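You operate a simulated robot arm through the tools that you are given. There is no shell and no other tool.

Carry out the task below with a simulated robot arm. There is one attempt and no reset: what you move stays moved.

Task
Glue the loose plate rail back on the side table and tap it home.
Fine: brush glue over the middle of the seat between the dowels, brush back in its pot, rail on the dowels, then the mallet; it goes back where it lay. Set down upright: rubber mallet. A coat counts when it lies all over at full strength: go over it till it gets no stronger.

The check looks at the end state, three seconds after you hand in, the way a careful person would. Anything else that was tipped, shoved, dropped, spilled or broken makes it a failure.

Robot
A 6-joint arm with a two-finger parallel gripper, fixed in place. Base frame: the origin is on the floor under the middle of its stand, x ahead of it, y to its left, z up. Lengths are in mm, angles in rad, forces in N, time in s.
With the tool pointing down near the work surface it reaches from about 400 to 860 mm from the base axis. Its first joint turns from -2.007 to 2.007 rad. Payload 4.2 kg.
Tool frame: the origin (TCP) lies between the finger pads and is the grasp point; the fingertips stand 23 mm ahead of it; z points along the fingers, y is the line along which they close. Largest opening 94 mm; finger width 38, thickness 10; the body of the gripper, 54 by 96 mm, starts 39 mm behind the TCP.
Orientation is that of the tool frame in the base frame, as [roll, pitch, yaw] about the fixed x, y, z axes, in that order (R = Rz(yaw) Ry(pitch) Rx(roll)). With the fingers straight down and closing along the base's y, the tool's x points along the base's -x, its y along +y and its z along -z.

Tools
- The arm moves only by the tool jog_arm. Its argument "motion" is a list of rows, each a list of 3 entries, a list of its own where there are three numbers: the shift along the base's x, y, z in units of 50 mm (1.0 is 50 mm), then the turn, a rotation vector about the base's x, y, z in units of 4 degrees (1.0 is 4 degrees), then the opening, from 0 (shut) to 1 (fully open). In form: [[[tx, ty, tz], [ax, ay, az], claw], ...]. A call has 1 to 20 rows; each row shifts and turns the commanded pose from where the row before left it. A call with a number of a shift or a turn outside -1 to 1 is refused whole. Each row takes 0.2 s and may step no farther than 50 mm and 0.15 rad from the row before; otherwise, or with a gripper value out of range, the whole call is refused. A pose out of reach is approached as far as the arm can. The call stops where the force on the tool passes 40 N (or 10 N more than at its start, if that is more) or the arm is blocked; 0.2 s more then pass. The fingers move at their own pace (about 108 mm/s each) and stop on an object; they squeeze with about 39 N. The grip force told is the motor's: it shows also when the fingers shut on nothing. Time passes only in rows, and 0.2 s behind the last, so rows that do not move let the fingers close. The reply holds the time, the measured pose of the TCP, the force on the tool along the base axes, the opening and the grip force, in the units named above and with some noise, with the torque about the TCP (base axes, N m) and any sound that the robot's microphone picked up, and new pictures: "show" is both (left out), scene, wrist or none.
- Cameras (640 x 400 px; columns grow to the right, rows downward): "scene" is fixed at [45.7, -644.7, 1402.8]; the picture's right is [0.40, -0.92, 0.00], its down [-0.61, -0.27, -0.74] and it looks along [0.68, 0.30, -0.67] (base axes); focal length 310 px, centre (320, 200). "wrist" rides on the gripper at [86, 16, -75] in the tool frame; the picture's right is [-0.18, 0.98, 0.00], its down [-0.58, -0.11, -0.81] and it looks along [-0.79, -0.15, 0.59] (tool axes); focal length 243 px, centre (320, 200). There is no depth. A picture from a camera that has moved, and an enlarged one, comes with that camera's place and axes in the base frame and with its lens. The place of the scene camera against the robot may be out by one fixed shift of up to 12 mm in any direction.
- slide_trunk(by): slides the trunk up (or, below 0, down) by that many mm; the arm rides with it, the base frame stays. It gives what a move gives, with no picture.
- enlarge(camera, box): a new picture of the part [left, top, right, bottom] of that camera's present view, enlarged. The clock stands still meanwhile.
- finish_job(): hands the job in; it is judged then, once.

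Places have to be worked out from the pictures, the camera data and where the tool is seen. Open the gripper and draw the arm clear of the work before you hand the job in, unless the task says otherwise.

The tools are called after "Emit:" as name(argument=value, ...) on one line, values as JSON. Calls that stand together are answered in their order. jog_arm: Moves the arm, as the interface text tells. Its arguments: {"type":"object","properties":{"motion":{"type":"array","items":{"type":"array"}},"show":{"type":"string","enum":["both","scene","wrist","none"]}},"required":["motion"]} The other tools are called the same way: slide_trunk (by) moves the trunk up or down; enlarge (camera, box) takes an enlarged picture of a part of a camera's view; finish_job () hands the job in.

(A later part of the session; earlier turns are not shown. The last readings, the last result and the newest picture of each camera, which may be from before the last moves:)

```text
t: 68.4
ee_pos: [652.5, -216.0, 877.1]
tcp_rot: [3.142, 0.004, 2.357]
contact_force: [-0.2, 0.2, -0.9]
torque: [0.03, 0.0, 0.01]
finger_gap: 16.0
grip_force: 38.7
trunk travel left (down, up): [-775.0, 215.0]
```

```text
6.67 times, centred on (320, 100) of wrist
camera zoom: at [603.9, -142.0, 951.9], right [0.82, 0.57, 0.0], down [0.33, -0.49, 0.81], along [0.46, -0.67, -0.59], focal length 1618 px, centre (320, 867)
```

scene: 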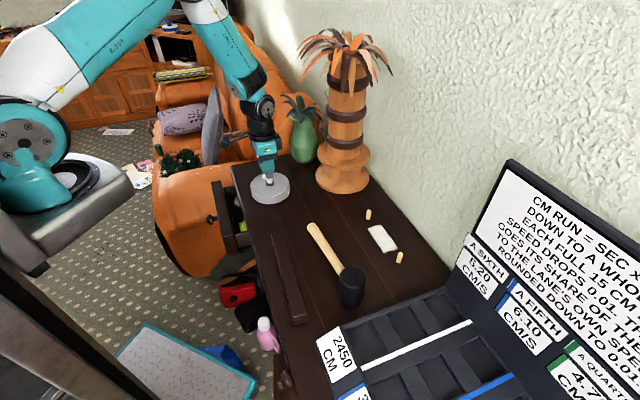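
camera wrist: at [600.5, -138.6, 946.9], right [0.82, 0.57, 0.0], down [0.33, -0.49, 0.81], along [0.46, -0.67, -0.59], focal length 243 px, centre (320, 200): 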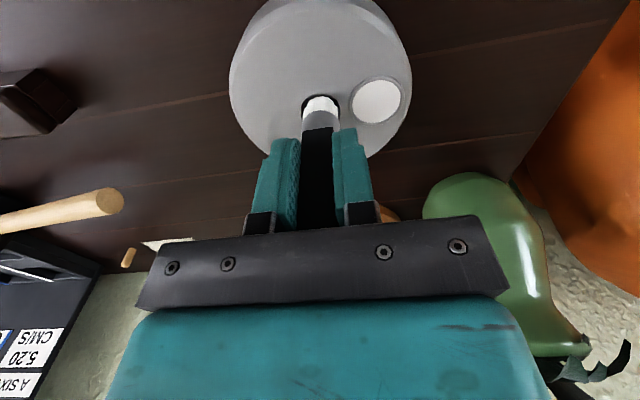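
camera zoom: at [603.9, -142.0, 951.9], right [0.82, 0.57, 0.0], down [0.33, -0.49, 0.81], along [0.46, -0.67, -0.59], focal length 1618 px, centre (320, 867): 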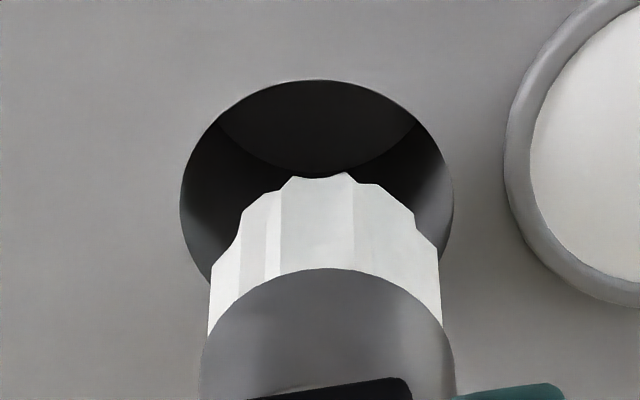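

Nearly concentric now; both views suggest about 1 mm correction. I apply it and lower into the socket in small rows.

Emit:
jog_arm(motion=[[[-0.024, 0.01, 0], [0, 0, 0], 0], [[0, 0, -0.05], [0, 0, 0], 0], [[0, 0, -0.05], [0, 0, 0], 0], [[0, 0, -0.05], [0, 0, 0], 0], [[0, 0, -0.05], [0, 0, 0], 0]], show="scene")

Emit:
enlarge(camera="scene", box=[255, 170, 287, 202])

Emit:
enlarge(camera="wrist", box=[290, 70, 350, 130])

```text
t: 69.6
ee_pos: [652.6, -215.6, 867.8]
tcp_rot: [3.141, 0.005, 2.358]
contact_force: [0.2, 0.2, 0.0]
torque: [0.01, 0.04, 0.02]
finger_gap: 16.1
grip_force: 39.1
trunk travel left (down, up): [-775.0, 215.0]
```

scene: 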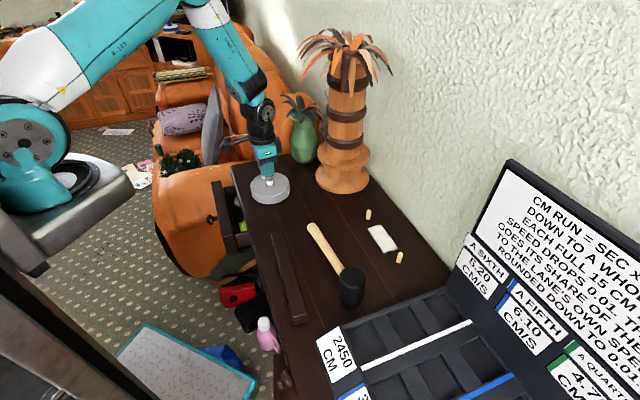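

```text
12.50 times, centred on (271, 186) of scene
camera zoom: at [45.7, -644.7, 1402.8], right [0.4, -0.92, 0.0], down [-0.61, -0.27, -0.74], along [0.68, 0.3, -0.67], focal length 3876 px, centre (932, 375)
```

zoom: 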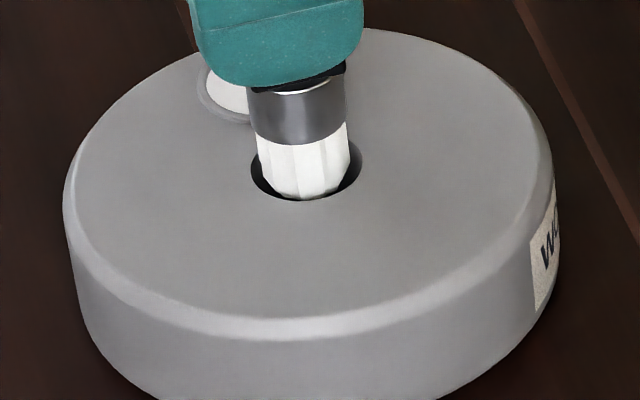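

```text
6.67 times, centred on (320, 100) of wrist
camera zoom: at [602.9, -141.1, 942.0], right [0.82, 0.57, 0.0], down [0.33, -0.49, 0.81], along [0.46, -0.67, -0.59], focal length 1618 px, centre (320, 867)
```

zoom: 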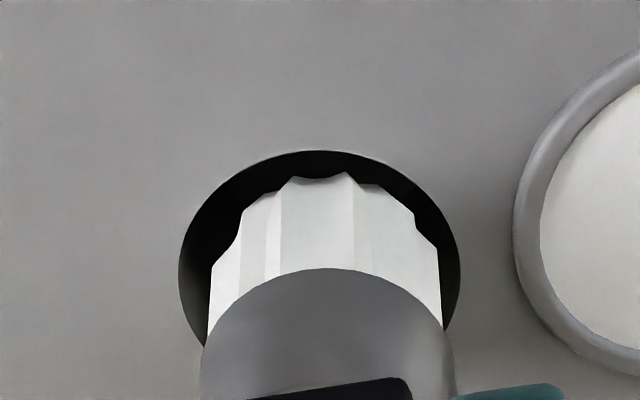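

The tip is now inside the socket with no force. I keep lowering gently until it meets the bottom.

Emit:
jog_arm(motion=[[[0, 0, -0.05], [0, 0, 0], 0], [[0, 0, -0.05], [0, 0, 0], 0], [[0, 0, -0.05], [0, 0, 0], 0], [[0, 0, -0.05], [0, 0, 0], 0]], show="scene")

Emit:
enlarge(camera="scene", box=[255, 170, 287, 202])

Emit:
enlarge(camera="wrist", box=[290, 70, 350, 130])

```text
t: 70.6
ee_pos: [652.8, -217.1, 858.0]
tcp_rot: [3.141, 0.005, 2.358]
contact_force: [0.4, -0.1, -0.2]
torque: [0.0, 0.01, 0.0]
finger_gap: 16.0
grip_force: 39.3
trunk travel left (down, up): [-775.0, 215.0]
```

scene: 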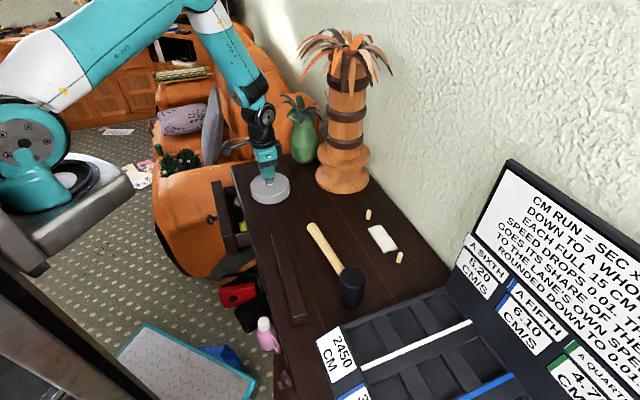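

```text
12.50 times, centred on (271, 186) of scene
camera zoom: at [45.7, -644.7, 1402.8], right [0.4, -0.92, 0.0], down [-0.61, -0.27, -0.74], along [0.68, 0.3, -0.67], focal length 3876 px, centre (932, 375)
```

zoom: 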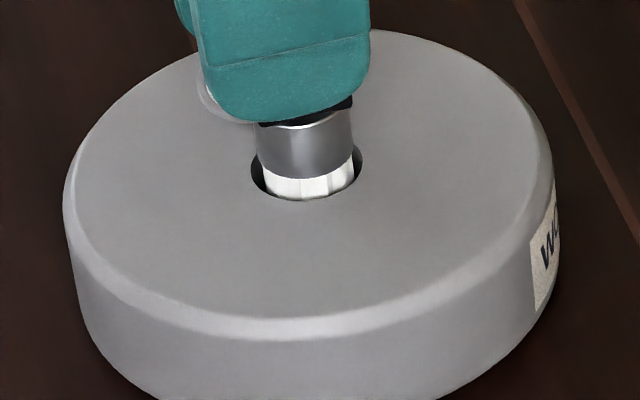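

```text
6.67 times, centred on (320, 100) of wrist
camera zoom: at [602.9, -141.7, 931.9], right [0.82, 0.57, 0.0], down [0.33, -0.49, 0.81], along [0.46, -0.67, -0.59], focal length 1618 px, centre (320, 867)
```

zoom: 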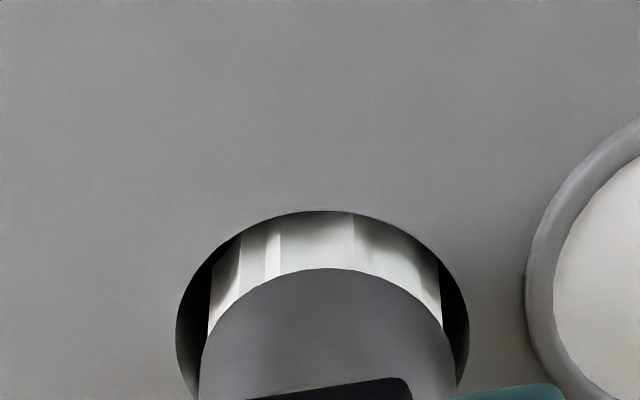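

Ferrule is entering cleanly with even gaps and no force; I continue down in small rows.

Emit:
jog_arm(motion=[[[-0.006, 0, -0.05], [0, 0, 0], 0], [[0, 0, -0.05], [0, 0, 0], 0], [[0, 0, -0.05], [0, 0, 0], 0], [[0, 0, -0.04], [0, 0, 0], 0]], show="scene")

Emit:
enlarge(camera="scene", box=[255, 170, 287, 202])

```text
t: 71.6
ee_pos: [653.1, -214.5, 848.7]
tcp_rot: [3.14, 0.004, 2.359]
contact_force: [-0.6, -0.4, -0.5]
torque: [0.02, -0.07, -0.01]
finger_gap: 15.9
grip_force: 38.4
trunk travel left (down, up): [-775.0, 215.0]
```

scene: 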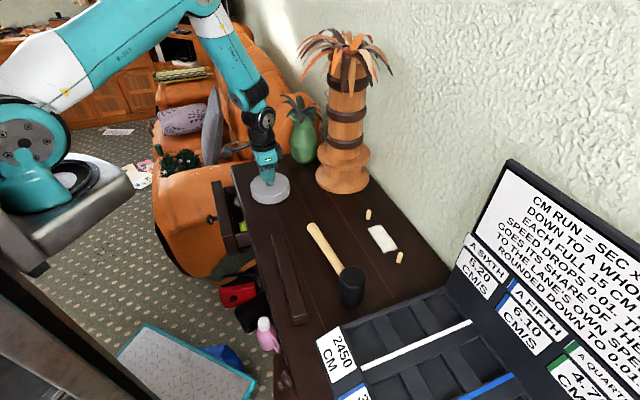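

```text
12.50 times, centred on (271, 186) of scene
camera zoom: at [45.7, -644.7, 1402.8], right [0.4, -0.92, 0.0], down [-0.61, -0.27, -0.74], along [0.68, 0.3, -0.67], focal length 3876 px, centre (932, 375)
```

zoom: 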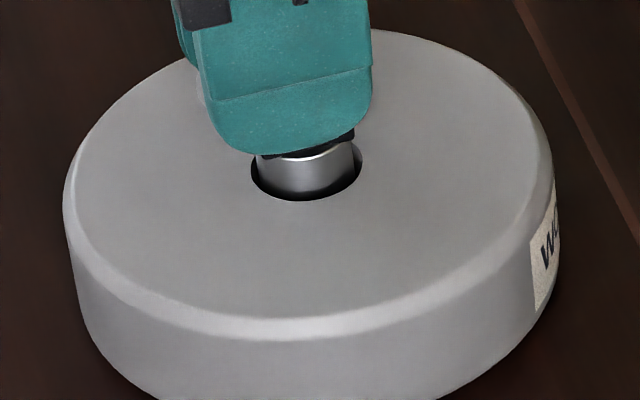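

Still free, ferrule inside the socket; I continue until it meets the bottom.

Emit:
jog_arm(motion=[[[0, 0, -0.04], [0, 0, 0], 0], [[0, 0, -0.04], [0, 0, 0], 0], [[0, 0, -0.04], [0, 0, 0], 0]], show="none")

```text
t: 72.4
ee_pos: [652.4, -215.6, 842.3]
tcp_rot: [3.139, 0.005, 2.357]
contact_force: [-0.8, 0.9, 4.4]
torque: [0.02, 0.07, 0.02]
finger_gap: 15.9
grip_force: 38.8
trunk travel left (down, up): [-775.0, 215.0]
```

4.4 N at tip z≈775: the brush stands on the socket floor. I open the gripper and look.

Emit:
jog_arm(motion=[[[0, 0, 0], [0, 0, 0], 0.3], [[0, 0, 0], [0, 0, 0], 0.6], [[0, 0, 0], [0, 0, 0], 0.6]], show="both")

Emit:
enlarge(camera="scene", box=[250, 160, 290, 205])

```text
t: 73.2
ee_pos: [652.2, -214.9, 841.8]
tcp_rot: [3.14, 0.003, 2.359]
contact_force: [-0.6, -0.4, -0.9]
torque: [-0.01, 0.0, -0.02]
finger_gap: 56.4
grip_force: 0.1
trunk travel left (down, up): [-775.0, 215.0]
camera wrist: at [602.4, -141.6, 916.6], right [0.82, 0.57, 0.0], down [0.33, -0.49, 0.81], along [0.46, -0.67, -0.59], focal length 243 px, centre (320, 200)
```

scene: 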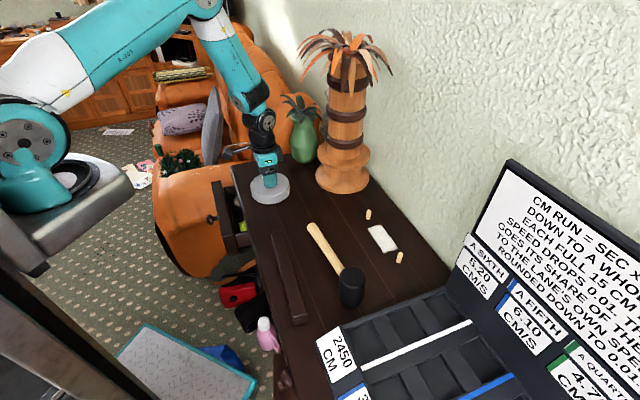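
wrist: 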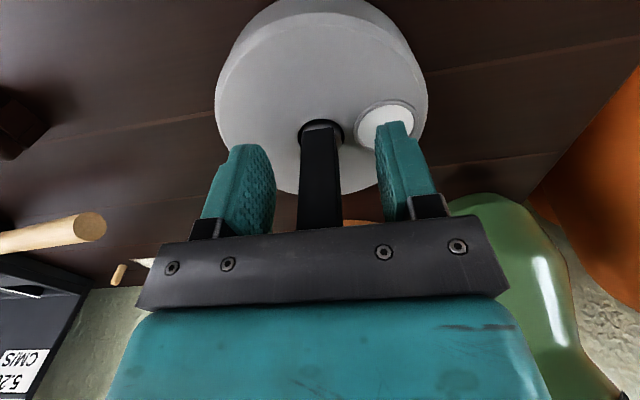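

```text
8.89 times, centred on (270, 182) of scene
camera zoom: at [45.7, -644.7, 1402.8], right [0.4, -0.92, 0.0], down [-0.61, -0.27, -0.74], along [0.68, 0.3, -0.67], focal length 2756 px, centre (764, 356)
```

zoom: 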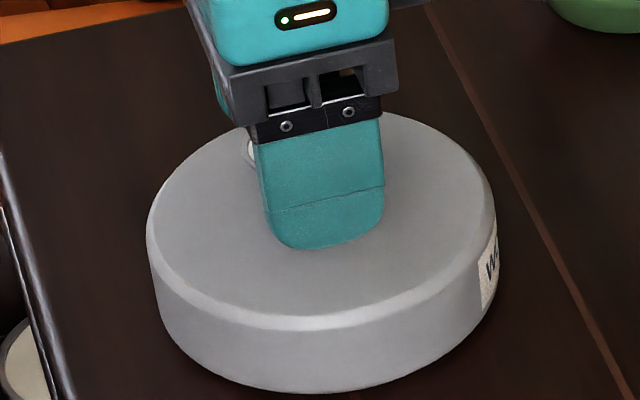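

The brush stands upright in its socket by itself. I lift straight off it, then carry the open gripper over the rail while yawing to its direction (long axis ≈40°).

Emit:
jog_arm(motion=[[[0, 0, 0.4], [0, 0, 0], 0.6], [[0, 0, 0.8], [0, 0, 0], 0.6], [[0, 0, 0.8], [0, 0, 0], 0.6], [[-0.208, -0.163, 0], [0, 0, -0.99], 0.8], [[-0.208, -0.163, 0], [0, 0, -0.99], 0.8], [[-0.208, -0.163, 0], [0, 0, -0.99], 0.8], [[-0.208, -0.163, 0], [0, 0, -0.99], 0.8], [[-0.208, -0.163, 0], [0, 0, -0.99], 0.8], [[-0.208, -0.163, 0], [0, 0, -0.99], 0.8], [[-0.208, -0.163, 0], [0, 0, -0.99], 0.8], [[-0.208, -0.163, 0], [0, 0, -0.99], 0.8], [[-0.208, -0.163, 0], [0, 0, -0.99], 0.8], [[-0.208, -0.163, 0], [0, 0, -0.99], 0.8], [[-0.208, -0.163, 0], [0, 0, -0.99], 0.8], [[-0.208, -0.163, 0], [0, 0, -0.99], 0.8]], show="scene")

Emit:
jog_arm(motion=[[[-0.208, -0.163, 0], [0, 0, -0.99], 0.8], [[-0.208, -0.163, 0], [0, 0, -0.99], 0.8], [[-0.208, -0.163, 0], [0, 0, -0.99], 0.8], [[-0.208, -0.163, 0], [0, 0, -0.99], 0.8], [[-0.208, -0.163, 0], [0, 0, -0.99], 0.8], [[-0.208, -0.163, 0], [0, 0, -0.99], 0.8], [[-0.208, -0.163, 0], [0, 0, -0.99], 0.8], [[-0.208, -0.163, 0], [0, 0, -0.99], 0.8], [[-0.208, -0.163, 0], [0, 0, -0.99], 0.8], [[-0.208, -0.163, 0], [0, 0, -0.99], 0.8], [[-0.208, -0.163, 0], [0, 0, -0.99], 0.8], [[-0.208, -0.163, 0], [0, 0, -0.9], 0.8]], show="both")

Emit:
enlarge(camera="wrist", box=[220, 40, 420, 220])

Emit:
enlarge(camera="scene", box=[245, 150, 295, 210])

```text
t: 76.4
ee_pos: [528.9, -313.9, 942.5]
tcp_rot: [3.141, 0.005, 1.527]
contact_force: [0.7, 0.8, -0.5]
torque: [0.0, 0.01, 0.02]
finger_gap: 75.2
grip_force: 0.1
trunk travel left (down, up): [-775.0, 215.0]
```

scene: 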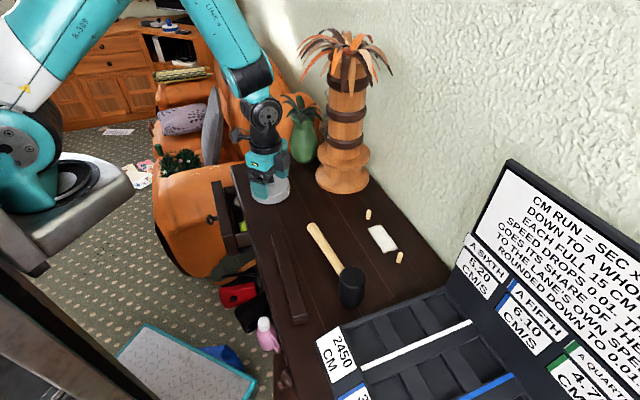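

```text
t: 79.0
ee_pos: [404.0, -411.9, 941.5]
tcp_rot: [-3.141, 0.005, 0.703]
contact_force: [0.0, 0.5, 0.6]
torque: [-0.02, 0.0, -0.01]
finger_gap: 75.3
grip_force: 0.1
trunk travel left (down, up): [-775.0, 215.0]
camera wrist: at [479.7, -367.1, 1016.2], right [0.5, -0.87, 0.0], down [-0.51, -0.29, 0.81], along [-0.7, -0.4, -0.59], focal length 243 px, centre (320, 200)
```

scene: 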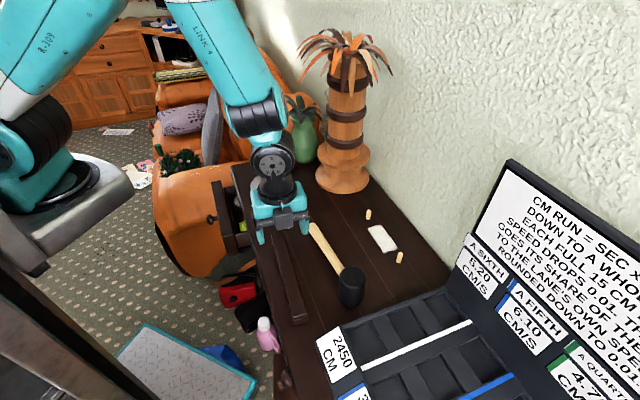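
wrist: 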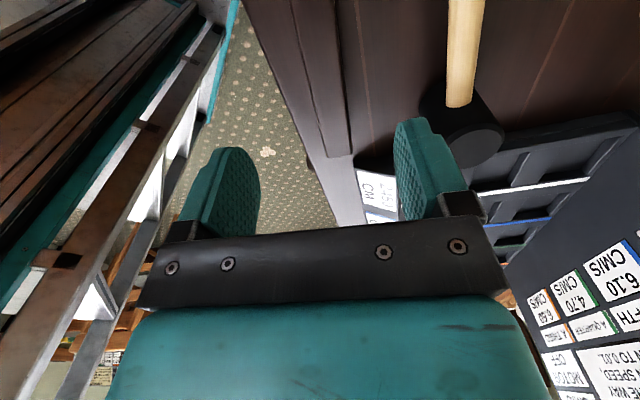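

```text
2.22 times, centred on (320, 130) of wrist
camera zoom: at [479.7, -367.1, 1016.2], right [0.5, -0.87, 0.0], down [-0.51, -0.29, 0.81], along [-0.7, -0.4, -0.59], focal length 539 px, centre (320, 356)
```

zoom: 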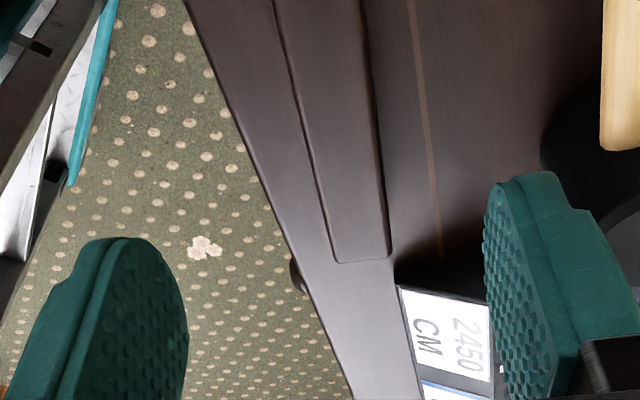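

```text
6.67 times, centred on (270, 180) of scene
camera zoom: at [45.7, -644.7, 1402.8], right [0.4, -0.92, 0.0], down [-0.61, -0.27, -0.74], along [0.68, 0.3, -0.67], focal length 2067 px, centre (653, 333)
```

zoom: 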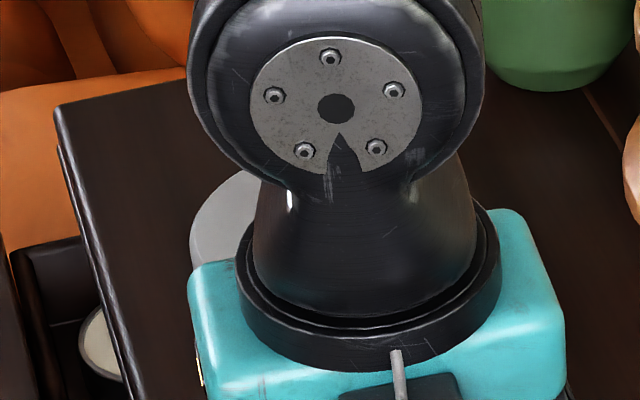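

The rail's centre computes to (404.5,-410.7) at ~40.3°, right under the TCP with the fingers parallel to it. I descend around it to fingertip height ~776.

Emit:
jog_arm(motion=[[[0.01, 0.02, -0.8], [0, 0, 0], 0.8], [[0, 0, -0.8], [0, 0, 0], 0.8], [[0, 0, -0.8], [0, 0, 0], 0.8]], show="wrist")

```text
t: 79.8
ee_pos: [404.3, -412.6, 820.8]
tcp_rot: [3.14, 0.005, 0.706]
contact_force: [0.1, 0.2, 0.1]
torque: [-0.03, 0.0, 0.0]
finger_gap: 75.3
grip_force: 0.0
trunk travel left (down, up): [-775.0, 215.0]
camera wrist: at [479.7, -366.7, 895.7], right [0.5, -0.87, 0.0], down [-0.51, -0.29, 0.81], along [-0.7, -0.4, -0.59], focal length 243 px, centre (320, 200)
```

wrist: 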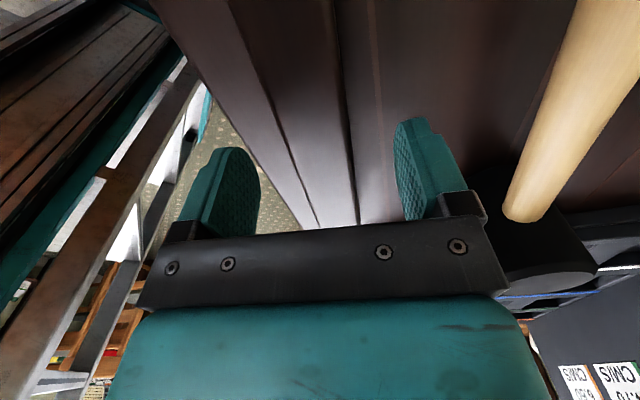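

The rail lies between the open fingers with room either side. I go down the last 21 mm and close.

Emit:
jog_arm(motion=[[[0, 0, -0.3], [0, 0, 0], 0.8], [[0, 0, -0.12], [0, 0, 0], 0.8], [[0, 0, 0], [0, 0, 0], 0.5], [[0, 0, 0], [0, 0, 0], 0.35], [[0, 0, 0], [0, 0, 0], 0.2], [[0, 0, 0], [0, 0, 0], 0], [[0, 0, 0], [0, 0, 0], 0]], show="both")

```text
t: 81.4
ee_pos: [403.3, -409.9, 799.9]
tcp_rot: [-3.141, 0.005, 0.704]
contact_force: [0.0, -0.5, 0.9]
torque: [0.02, 0.02, -0.01]
finger_gap: 31.8
grip_force: 39.4
trunk travel left (down, up): [-775.0, 215.0]
camera wrist: at [480.1, -366.1, 874.8], right [0.5, -0.87, 0.0], down [-0.51, -0.29, 0.81], along [-0.7, -0.4, -0.59], focal length 243 px, centre (320, 200)
```

scene: 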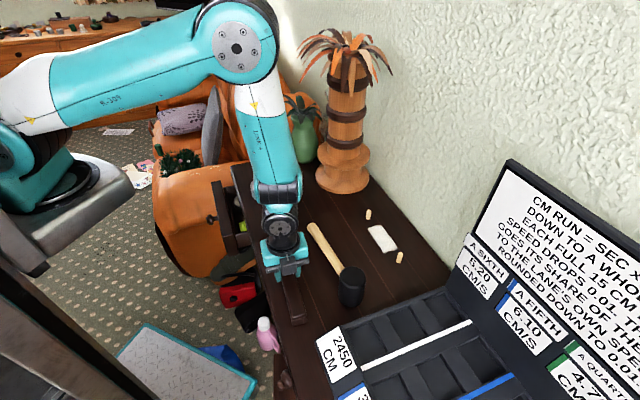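
wrist: 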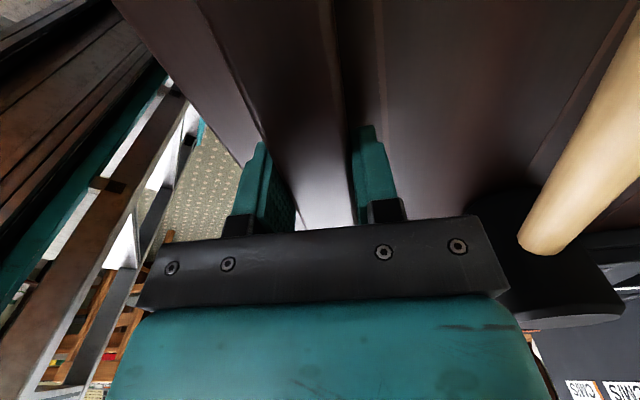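

Gripped at 31.8 mm. I lift the rail well clear of the mallet (its head top is ~849) and carry it over to above the dowels, turning it to 45°.

Emit:
jog_arm(motion=[[[0, 0, 0.3], [0, 0, 0], 0], [[0, 0, 0.8], [0, 0, 0], 0], [[0, 0, 0.8], [0, 0, 0], 0], [[0, 0, 0.7], [0, 0, 0], 0], [[0, 0, 0], [0, 0, 0], 0]], show="both")

```text
t: 82.6
ee_pos: [405.3, -410.7, 930.9]
tcp_rot: [-3.14, 0.004, 0.704]
contact_force: [-0.5, -0.7, -1.1]
torque: [0.03, 0.07, 0.0]
finger_gap: 31.4
grip_force: 38.5
trunk travel left (down, up): [-775.0, 215.0]
camera wrist: at [480.9, -366.1, 1005.4], right [0.5, -0.87, 0.0], down [-0.51, -0.29, 0.81], along [-0.7, -0.4, -0.59], focal length 243 px, centre (320, 200)
```

scene: 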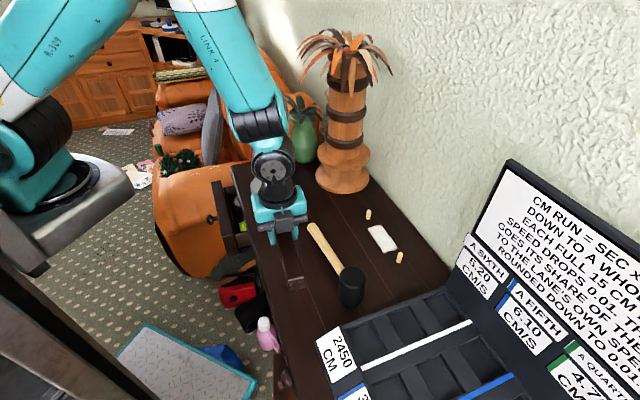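
wrist: 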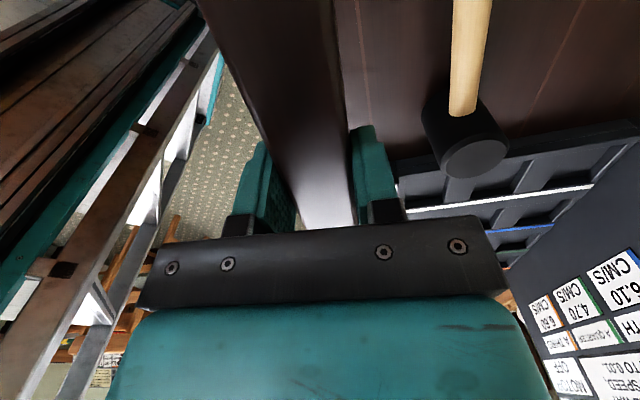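

The rail is up and level. I carry it outward over to the dowels at this height, turning 4.7° on the way.

Emit:
jog_arm(motion=[[[0.69, -0.57, 0], [0, 0, 0.194], 0], [[0.69, -0.57, 0], [0, 0, 0.194], 0], [[0.69, -0.57, 0], [0, 0, 0.194], 0], [[0.69, -0.57, 0], [0, 0, 0.194], 0], [[0.69, -0.57, 0], [0, 0, 0.194], 0], [[0.69, -0.57, 0], [0, 0, 0.194], 0], [[0, 0, 0], [0, 0, 0], 0]], show="both")

Emit:
enlarge(camera="scene", box=[330, 160, 430, 290])

```text
t: 84.2
ee_pos: [612.0, -581.6, 930.9]
tcp_rot: [-3.141, 0.004, 0.787]
contact_force: [0.0, -0.1, -1.2]
torque: [0.0, 0.0, -0.02]
finger_gap: 31.8
grip_force: 38.6
trunk travel left (down, up): [-775.0, 215.0]
camera wrist: at [684.1, -530.7, 1004.9], right [0.57, -0.82, 0.0], down [-0.48, -0.33, 0.81], along [-0.67, -0.46, -0.59], focal length 243 px, centre (320, 200)
```

scene: 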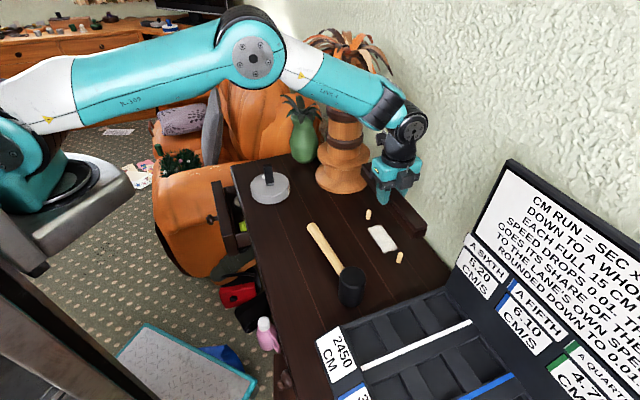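
wrist: 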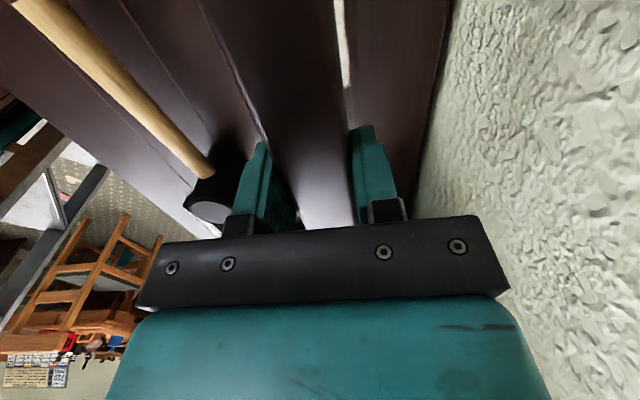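

```text
3.08 times, centred on (380, 225) of scene
camera zoom: at [45.7, -644.7, 1402.8], right [0.4, -0.92, 0.0], down [-0.61, -0.27, -0.74], along [0.68, 0.3, -0.67], focal length 954 px, centre (135, 123)
```

zoom: 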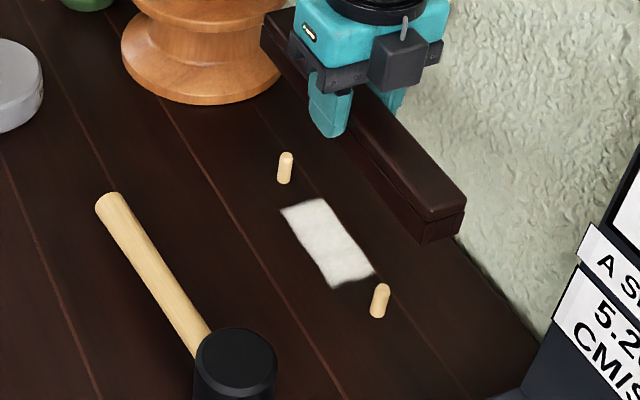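

The rail hovers over the dowel line. I zoom the scene view on the rail's ends and on the dowels to check alignment along and across.

Emit:
enlarge(camera="scene", box=[380, 195, 440, 245])

Emit:
enlarge(camera="scene", box=[340, 155, 400, 205])

Emit:
enlarge(camera="scene", box=[355, 205, 415, 265])

```text
8.00 times, centred on (410, 220) of scene
camera zoom: at [45.7, -644.7, 1402.8], right [0.4, -0.92, 0.0], down [-0.61, -0.27, -0.74], along [0.68, 0.3, -0.67], focal length 2480 px, centre (-400, 40)
```

zoom: 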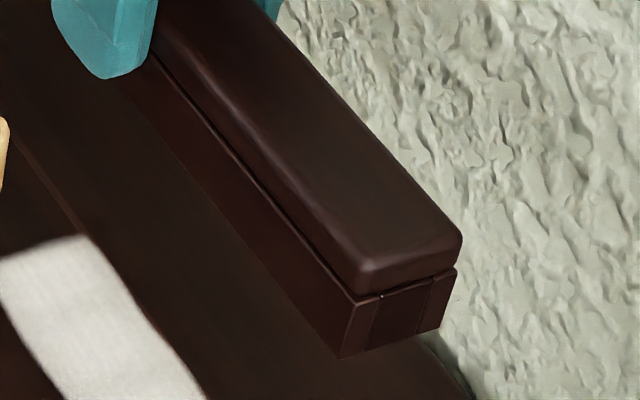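

```text
8.00 times, centred on (370, 180) of scene
camera zoom: at [45.7, -644.7, 1402.8], right [0.4, -0.92, 0.0], down [-0.61, -0.27, -0.74], along [0.68, 0.3, -0.67], focal length 2480 px, centre (-80, 360)
```

zoom: 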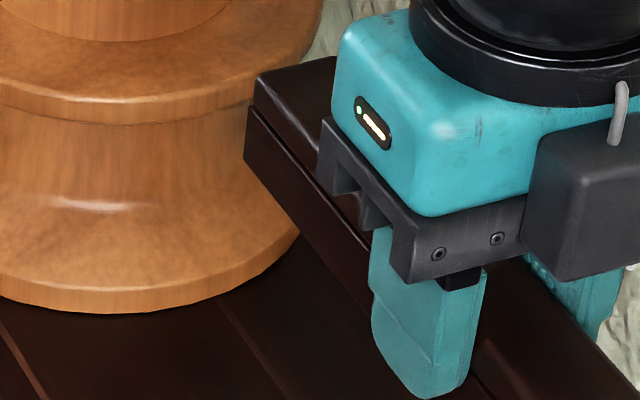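

```text
6.67 times, centred on (385, 235) of scene
camera zoom: at [45.7, -644.7, 1402.8], right [0.4, -0.92, 0.0], down [-0.61, -0.27, -0.74], along [0.68, 0.3, -0.67], focal length 2067 px, centre (-113, -33)
```

zoom: 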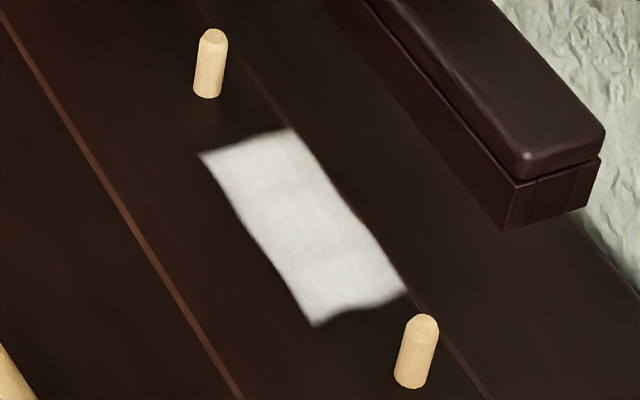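

Scene measurements put the rail centre about 3 mm too far toward the pot end and ~1 mm outward relative to the dowel midpoint. I correct that and lower to just above the dowel tips for a finer check.

Emit:
jog_arm(motion=[[[-0.046, -0.022, -0.5], [0, 0, 0], 0], [[0, 0, -0.6], [0, 0, 0], 0], [[0, 0, 0], [0, 0, 0], 0]], show="scene")

Emit:
enlarge(camera="scene", box=[375, 210, 435, 270])

Emit:
enlarge(camera="scene", box=[335, 175, 395, 235])

```text
t: 85.0
ee_pos: [608.2, -582.3, 876.0]
tcp_rot: [-3.141, 0.004, 0.786]
contact_force: [-0.2, 0.4, -0.6]
torque: [0.03, 0.0, 0.0]
finger_gap: 31.6
grip_force: 38.7
trunk travel left (down, up): [-775.0, 215.0]
```

scene: 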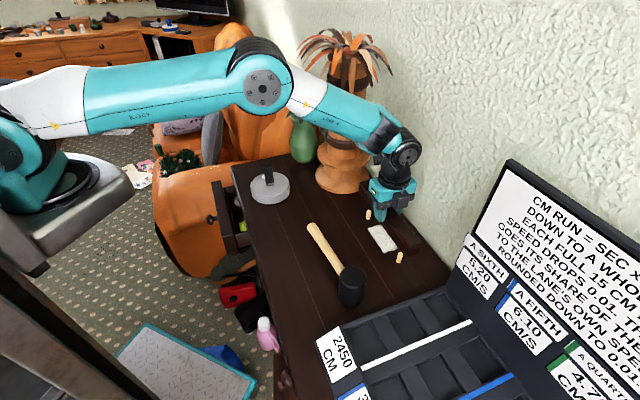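

```text
6.67 times, centred on (405, 240) of scene
camera zoom: at [45.7, -644.7, 1402.8], right [0.4, -0.92, 0.0], down [-0.61, -0.27, -0.74], along [0.68, 0.3, -0.67], focal length 2067 px, centre (-247, -67)
```

zoom: 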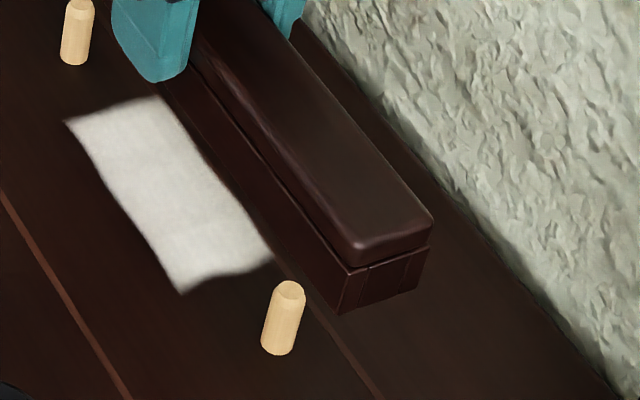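

```text
6.67 times, centred on (365, 205) of scene
camera zoom: at [45.7, -644.7, 1402.8], right [0.4, -0.92, 0.0], down [-0.61, -0.27, -0.74], along [0.68, 0.3, -0.67], focal length 2067 px, centre (20, 167)
```

zoom: 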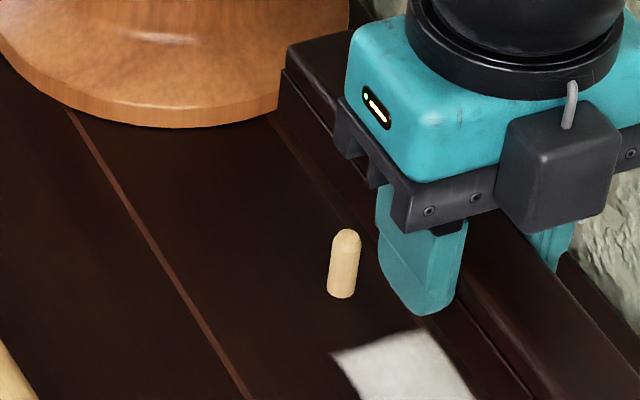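

Now the rail centre agrees with the dowel midpoint within about 1 mm and its direction is 45°. I lower toward the dowel tips, the last part slowly, watching force.

Emit:
jog_arm(motion=[[[0.008, 0, -0.4], [0, 0, 0], 0], [[0, 0, -0.2], [0, 0, 0], 0], [[0, 0, -0.06], [0, 0, 0], 0], [[0, 0, -0.06], [0, 0, 0], 0], [[0, 0, -0.06], [0, 0, 0], 0]], show="scene")

Emit:
enlarge(camera="scene", box=[345, 195, 425, 275])

```text
t: 86.2
ee_pos: [608.6, -582.7, 837.6]
tcp_rot: [3.141, 0.003, 0.788]
contact_force: [0.9, 0.0, -1.6]
torque: [0.01, 0.0, 0.02]
finger_gap: 31.8
grip_force: 39.3
trunk travel left (down, up): [-775.0, 215.0]
```

scene: 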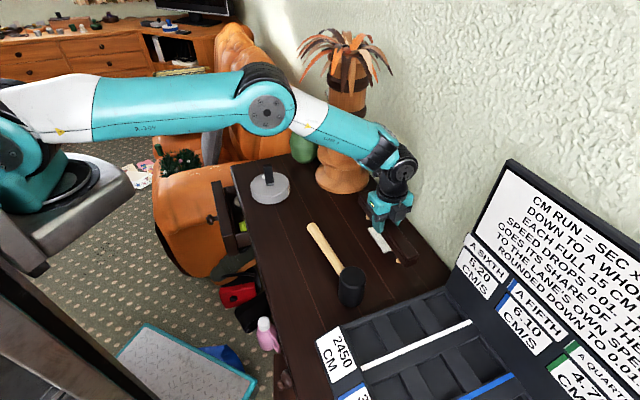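

```text
5.00 times, centred on (385, 235) of scene
camera zoom: at [45.7, -644.7, 1402.8], right [0.4, -0.92, 0.0], down [-0.61, -0.27, -0.74], along [0.68, 0.3, -0.67], focal length 1550 px, centre (-5, 25)
```

zoom: 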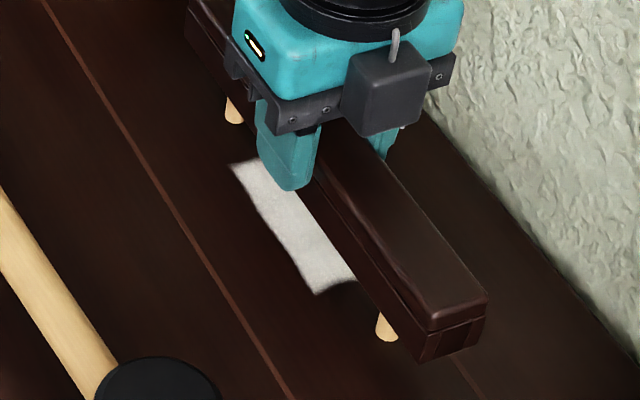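

Rail bottom is at ~808, just at the dowel tips. I continue in 2 mm rows.

Emit:
jog_arm(motion=[[[0, 0, -0.04], [0, 0, 0], 0], [[0, 0, -0.04], [0, 0, 0], 0], [[0, 0, -0.04], [0, 0, 0], 0], [[0, 0, -0.04], [0, 0, 0], 0]], show="none")

```text
t: 87.2
ee_pos: [609.1, -582.9, 829.2]
tcp_rot: [3.139, 0.004, 0.786]
contact_force: [-0.1, 0.4, 0.0]
torque: [-0.02, 0.0, -0.01]
finger_gap: 31.7
grip_force: 39.1
trunk travel left (down, up): [-775.0, 215.0]
```

No resistance with the rail bottom at ~800; continuing down.

Emit:
jog_arm(motion=[[[0, 0, -0.04], [0, 0, 0], 0], [[0, 0, -0.04], [0, 0, 0], 0], [[0, 0, -0.04], [0, 0, 0], 0]], show="scene")

Emit:
enlarge(camera="scene", box=[345, 195, 425, 275])

```text
t: 88.0
ee_pos: [608.3, -583.5, 823.3]
tcp_rot: [3.14, 0.003, 0.787]
contact_force: [3.2, 2.5, 0.8]
torque: [0.13, -0.17, -0.06]
finger_gap: 32.0
grip_force: 39.1
trunk travel left (down, up): [-775.0, 215.0]
```

scene: 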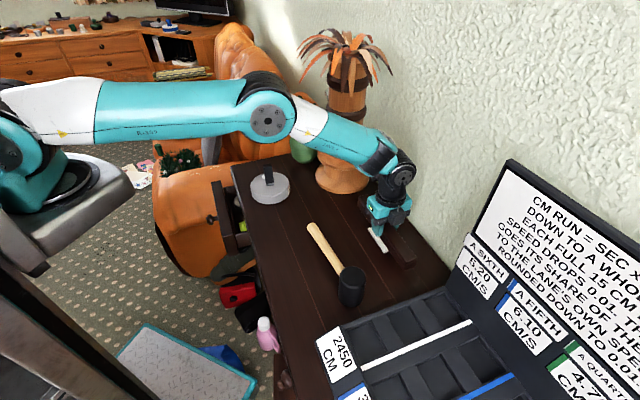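

```text
5.00 times, centred on (385, 235) of scene
camera zoom: at [45.7, -644.7, 1402.8], right [0.4, -0.92, 0.0], down [-0.61, -0.27, -0.74], along [0.68, 0.3, -0.67], focal length 1550 px, centre (-5, 25)
```

zoom: 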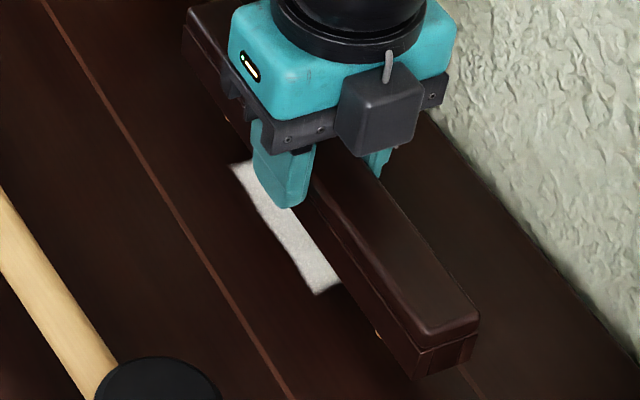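

The holes have engaged: a small sideways force (3,2.5 N) says the rail should sit slightly toward the pot end. I ease it ~0.6 mm that way and keep lowering.

Emit:
jog_arm(motion=[[[0.009, 0.008, 0], [0, 0, 0], 0], [[0, 0, -0.04], [0, 0, 0], 0], [[0, 0, -0.04], [0, 0, 0], 0]], show="none")

```text
t: 88.8
ee_pos: [610.4, -583.1, 819.0]
tcp_rot: [3.14, 0.003, 0.786]
contact_force: [1.8, 2.8, 0.9]
torque: [0.06, -0.06, -0.01]
finger_gap: 32.1
grip_force: 39.4
trunk travel left (down, up): [-775.0, 215.0]
```

Still mild sideways load and no vertical resistance; another small nudge and down further.

Emit:
jog_arm(motion=[[[0.006, 0.01, 0], [0, 0, 0], 0], [[0, 0, -0.04], [0, 0, 0], 0], [[0, 0, -0.04], [0, 0, 0], 0], [[0, 0, -0.04], [0, 0, 0], 0]], show="none")

```text
t: 89.8
ee_pos: [611.0, -583.3, 812.5]
tcp_rot: [3.14, 0.005, 0.785]
contact_force: [0.0, -0.8, -1.1]
torque: [0.01, -0.01, -0.04]
finger_gap: 31.8
grip_force: 38.9
trunk travel left (down, up): [-775.0, 215.0]
```

Load-free now with the rail bottom at ~783. I continue down until vertical resistance shows.

Emit:
jog_arm(motion=[[[0, 0, -0.04], [0, 0, 0], 0], [[0, 0, -0.04], [0, 0, 0], 0]], show="none")

```text
t: 90.4
ee_pos: [609.9, -582.4, 809.2]
tcp_rot: [3.14, 0.005, 0.786]
contact_force: [-2.3, 2.0, 3.8]
torque: [-0.03, 0.04, 0.0]
finger_gap: 31.7
grip_force: 39.2
trunk travel left (down, up): [-775.0, 215.0]
```

Resistance begins (3.8 N) with ~9 mm left to seat. A couple more small rows to see how it builds.

Emit:
jog_arm(motion=[[[0, 0, -0.03], [0, 0, 0], 0], [[0, 0, -0.03], [0, 0, 0], 0]], show="none")

```text
t: 91.0
ee_pos: [609.9, -582.9, 808.9]
tcp_rot: [3.135, 0.006, 0.787]
contact_force: [-2.3, 4.0, 20.1]
torque: [0.02, -0.02, -0.07]
finger_gap: 31.6
grip_force: 38.9
trunk travel left (down, up): [-775.0, 215.0]
```

It stops at rail bottom ≈779.5 with 20 N: a tight fit about 9 mm above home, to be tapped down. I relieve the push, open the fingers and rise straight up.

Emit:
jog_arm(motion=[[[0, 0, 0.05], [0, 0, 0], 0], [[0, 0, 0], [0, 0, 0], 0.5], [[0, 0, 0], [0, 0, 0], 0.75], [[0, 0, 0], [0, 0, 0], 0.75]], show="both")

Emit:
enlarge(camera="scene", box=[345, 195, 425, 275])

```text
t: 92.0
ee_pos: [609.8, -582.2, 808.1]
tcp_rot: [-3.141, 0.003, 0.789]
contact_force: [-0.1, 0.7, 0.3]
torque: [-0.03, 0.02, 0.01]
finger_gap: 70.3
grip_force: 0.0
trunk travel left (down, up): [-775.0, 215.0]
camera wrist: at [681.7, -531.3, 882.7], right [0.57, -0.82, 0.0], down [-0.49, -0.33, 0.81], along [-0.67, -0.46, -0.59], focal length 243 px, centre (320, 200)
```

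scene: 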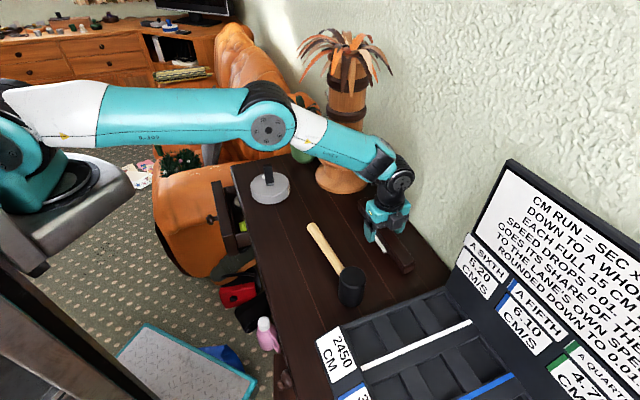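
wrist: 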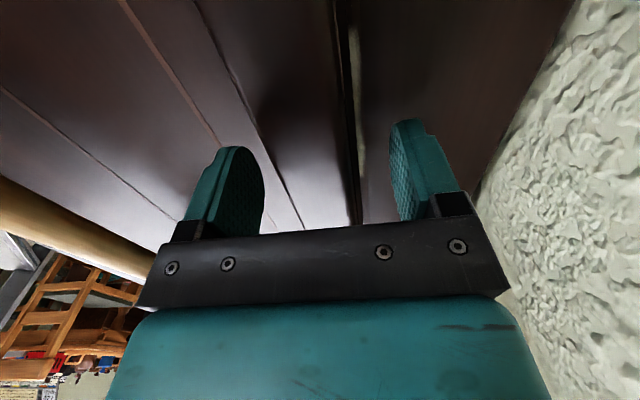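

```text
5.00 times, centred on (385, 235) of scene
camera zoom: at [45.7, -644.7, 1402.8], right [0.4, -0.92, 0.0], down [-0.61, -0.27, -0.74], along [0.68, 0.3, -0.67], focal length 1550 px, centre (-5, 25)
```

zoom: 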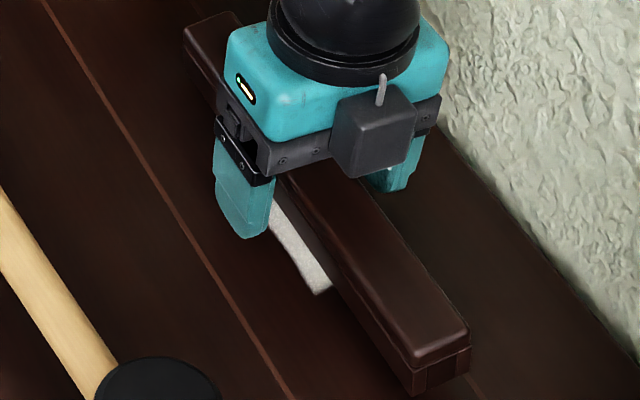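

The rail stays level on the dowels. I rise straight up off it and move above the mallet head (about (415,-557), top ≈849), which I plan to grip by the head for solid, straight taps.

Emit:
jog_arm(motion=[[[0, 0, 0.5], [0, 0, 0], 0.75], [[0, 0, 0.9], [0, 0, 0], 0.75], [[0, 0, 0.9], [0, 0, 0], 0.75], [[0, 0, 0.4], [0, 0, 0], 0.9], [[-0.78, 0.1, 0], [0, 0, 0.26], 1], [[-0.78, 0.1, 0], [0, 0, 0.26], 1], [[-0.78, 0.1, 0], [0, 0, 0.26], 1], [[-0.78, 0.1, 0], [0, 0, 0.26], 1], [[-0.78, 0.1, 0], [0, 0, 0.26], 1], [[0, 0, 0], [0, 0, 0], 1]], show="both")

Emit:
enlarge(camera="wrist", box=[220, 0, 420, 180])

Emit:
enlarge(camera="scene", box=[345, 195, 425, 275])

```text
t: 94.2
ee_pos: [413.8, -556.5, 943.5]
tcp_rot: [3.142, 0.005, 0.876]
contact_force: [0.1, 1.0, -0.7]
torque: [0.04, 0.0, 0.03]
finger_gap: 94.0
grip_force: 0.0
trunk travel left (down, up): [-775.0, 215.0]
camera wrist: at [481.5, -498.7, 1017.9], right [0.64, -0.77, 0.0], down [-0.45, -0.37, 0.81], along [-0.62, -0.52, -0.59], focal length 243 px, centre (320, 200)
```

scene: 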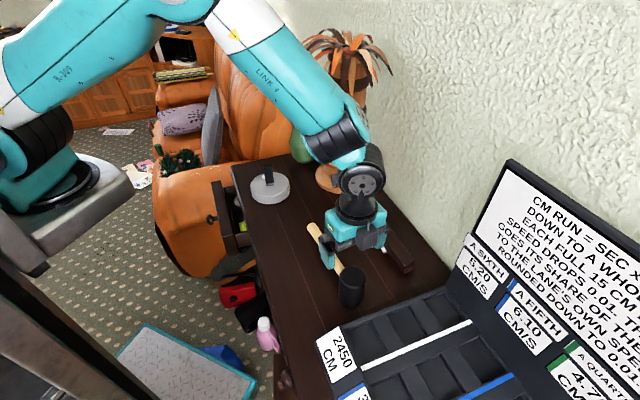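
wrist: 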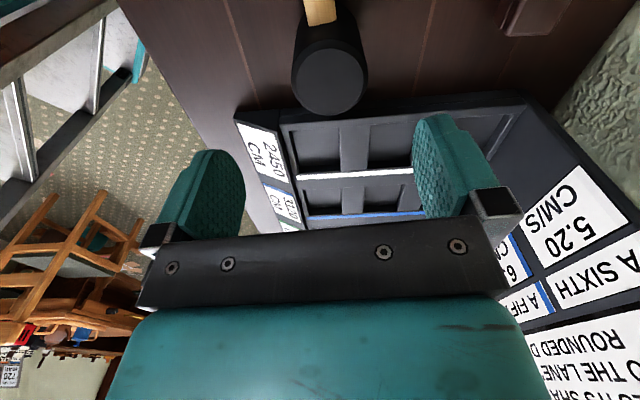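

```text
2.22 times, centred on (320, 90) of wrist
camera zoom: at [481.5, -498.7, 1017.9], right [0.64, -0.77, 0.0], down [-0.45, -0.37, 0.81], along [-0.62, -0.52, -0.59], focal length 539 px, centre (320, 444)
```

zoom: 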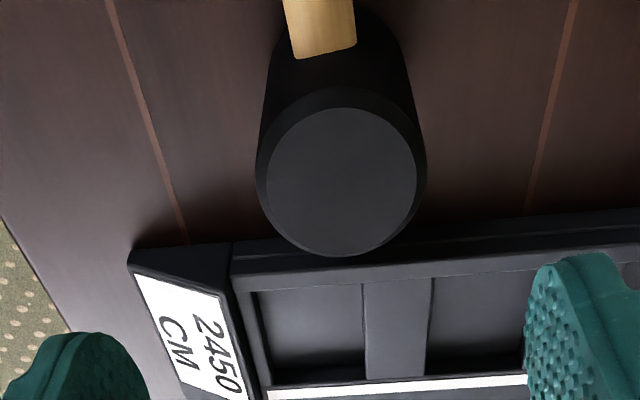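

```text
5.00 times, centred on (385, 235) of scene
camera zoom: at [45.7, -644.7, 1402.8], right [0.4, -0.92, 0.0], down [-0.61, -0.27, -0.74], along [0.68, 0.3, -0.67], focal length 1550 px, centre (-5, 25)
```

zoom: 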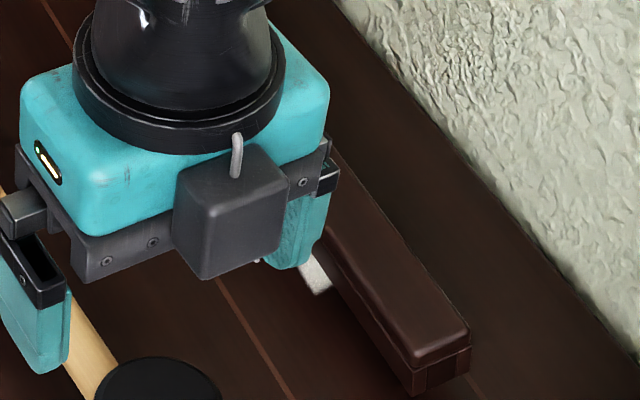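

The head top is at (416.5,-560.5), ~55 mm diameter, handle at ~50°, matching the tool yaw. I centre over it and descend with the fingers fully open on both sides of the head, clear of the handle and the board.

Emit:
jog_arm(motion=[[[0.054, -0.08, 0], [0, 0, 0], 1], [[0, 0, -0.8], [0, 0, 0], 1], [[0, 0, -0.8], [0, 0, 0], 1], [[0, 0, -0.4], [0, 0, 0], 1]], show="both")

Emit:
enlarge(camera="scene", box=[300, 210, 400, 310])

```text
t: 95.2
ee_pos: [417.4, -560.7, 843.3]
tcp_rot: [3.14, 0.004, 0.879]
contact_force: [-0.8, 0.3, -0.2]
torque: [0.02, -0.03, 0.02]
finger_gap: 94.0
grip_force: 0.1
trunk travel left (down, up): [-775.0, 215.0]
camera wrist: at [484.6, -504.0, 916.9], right [0.64, -0.77, 0.0], down [-0.45, -0.37, 0.81], along [-0.62, -0.52, -0.59], focal length 243 px, centre (320, 200)
```

scene: 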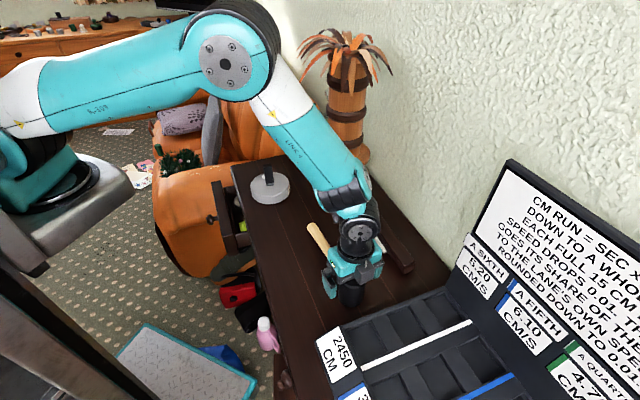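
wrist: 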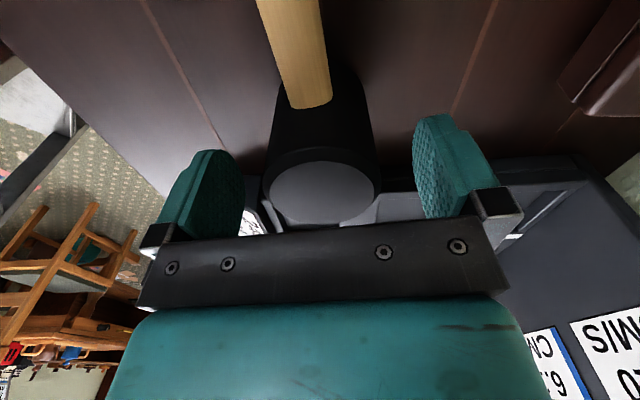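

```text
4.00 times, centred on (350, 260) of scene
camera zoom: at [45.7, -644.7, 1402.8], right [0.4, -0.92, 0.0], down [-0.61, -0.27, -0.74], along [0.68, 0.3, -0.67], focal length 1240 px, centre (200, -40)
```

zoom: 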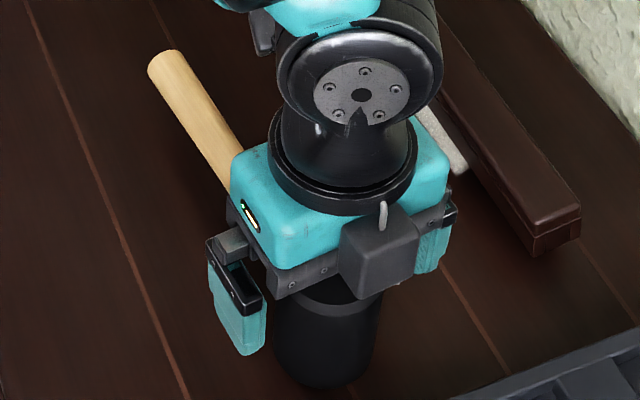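

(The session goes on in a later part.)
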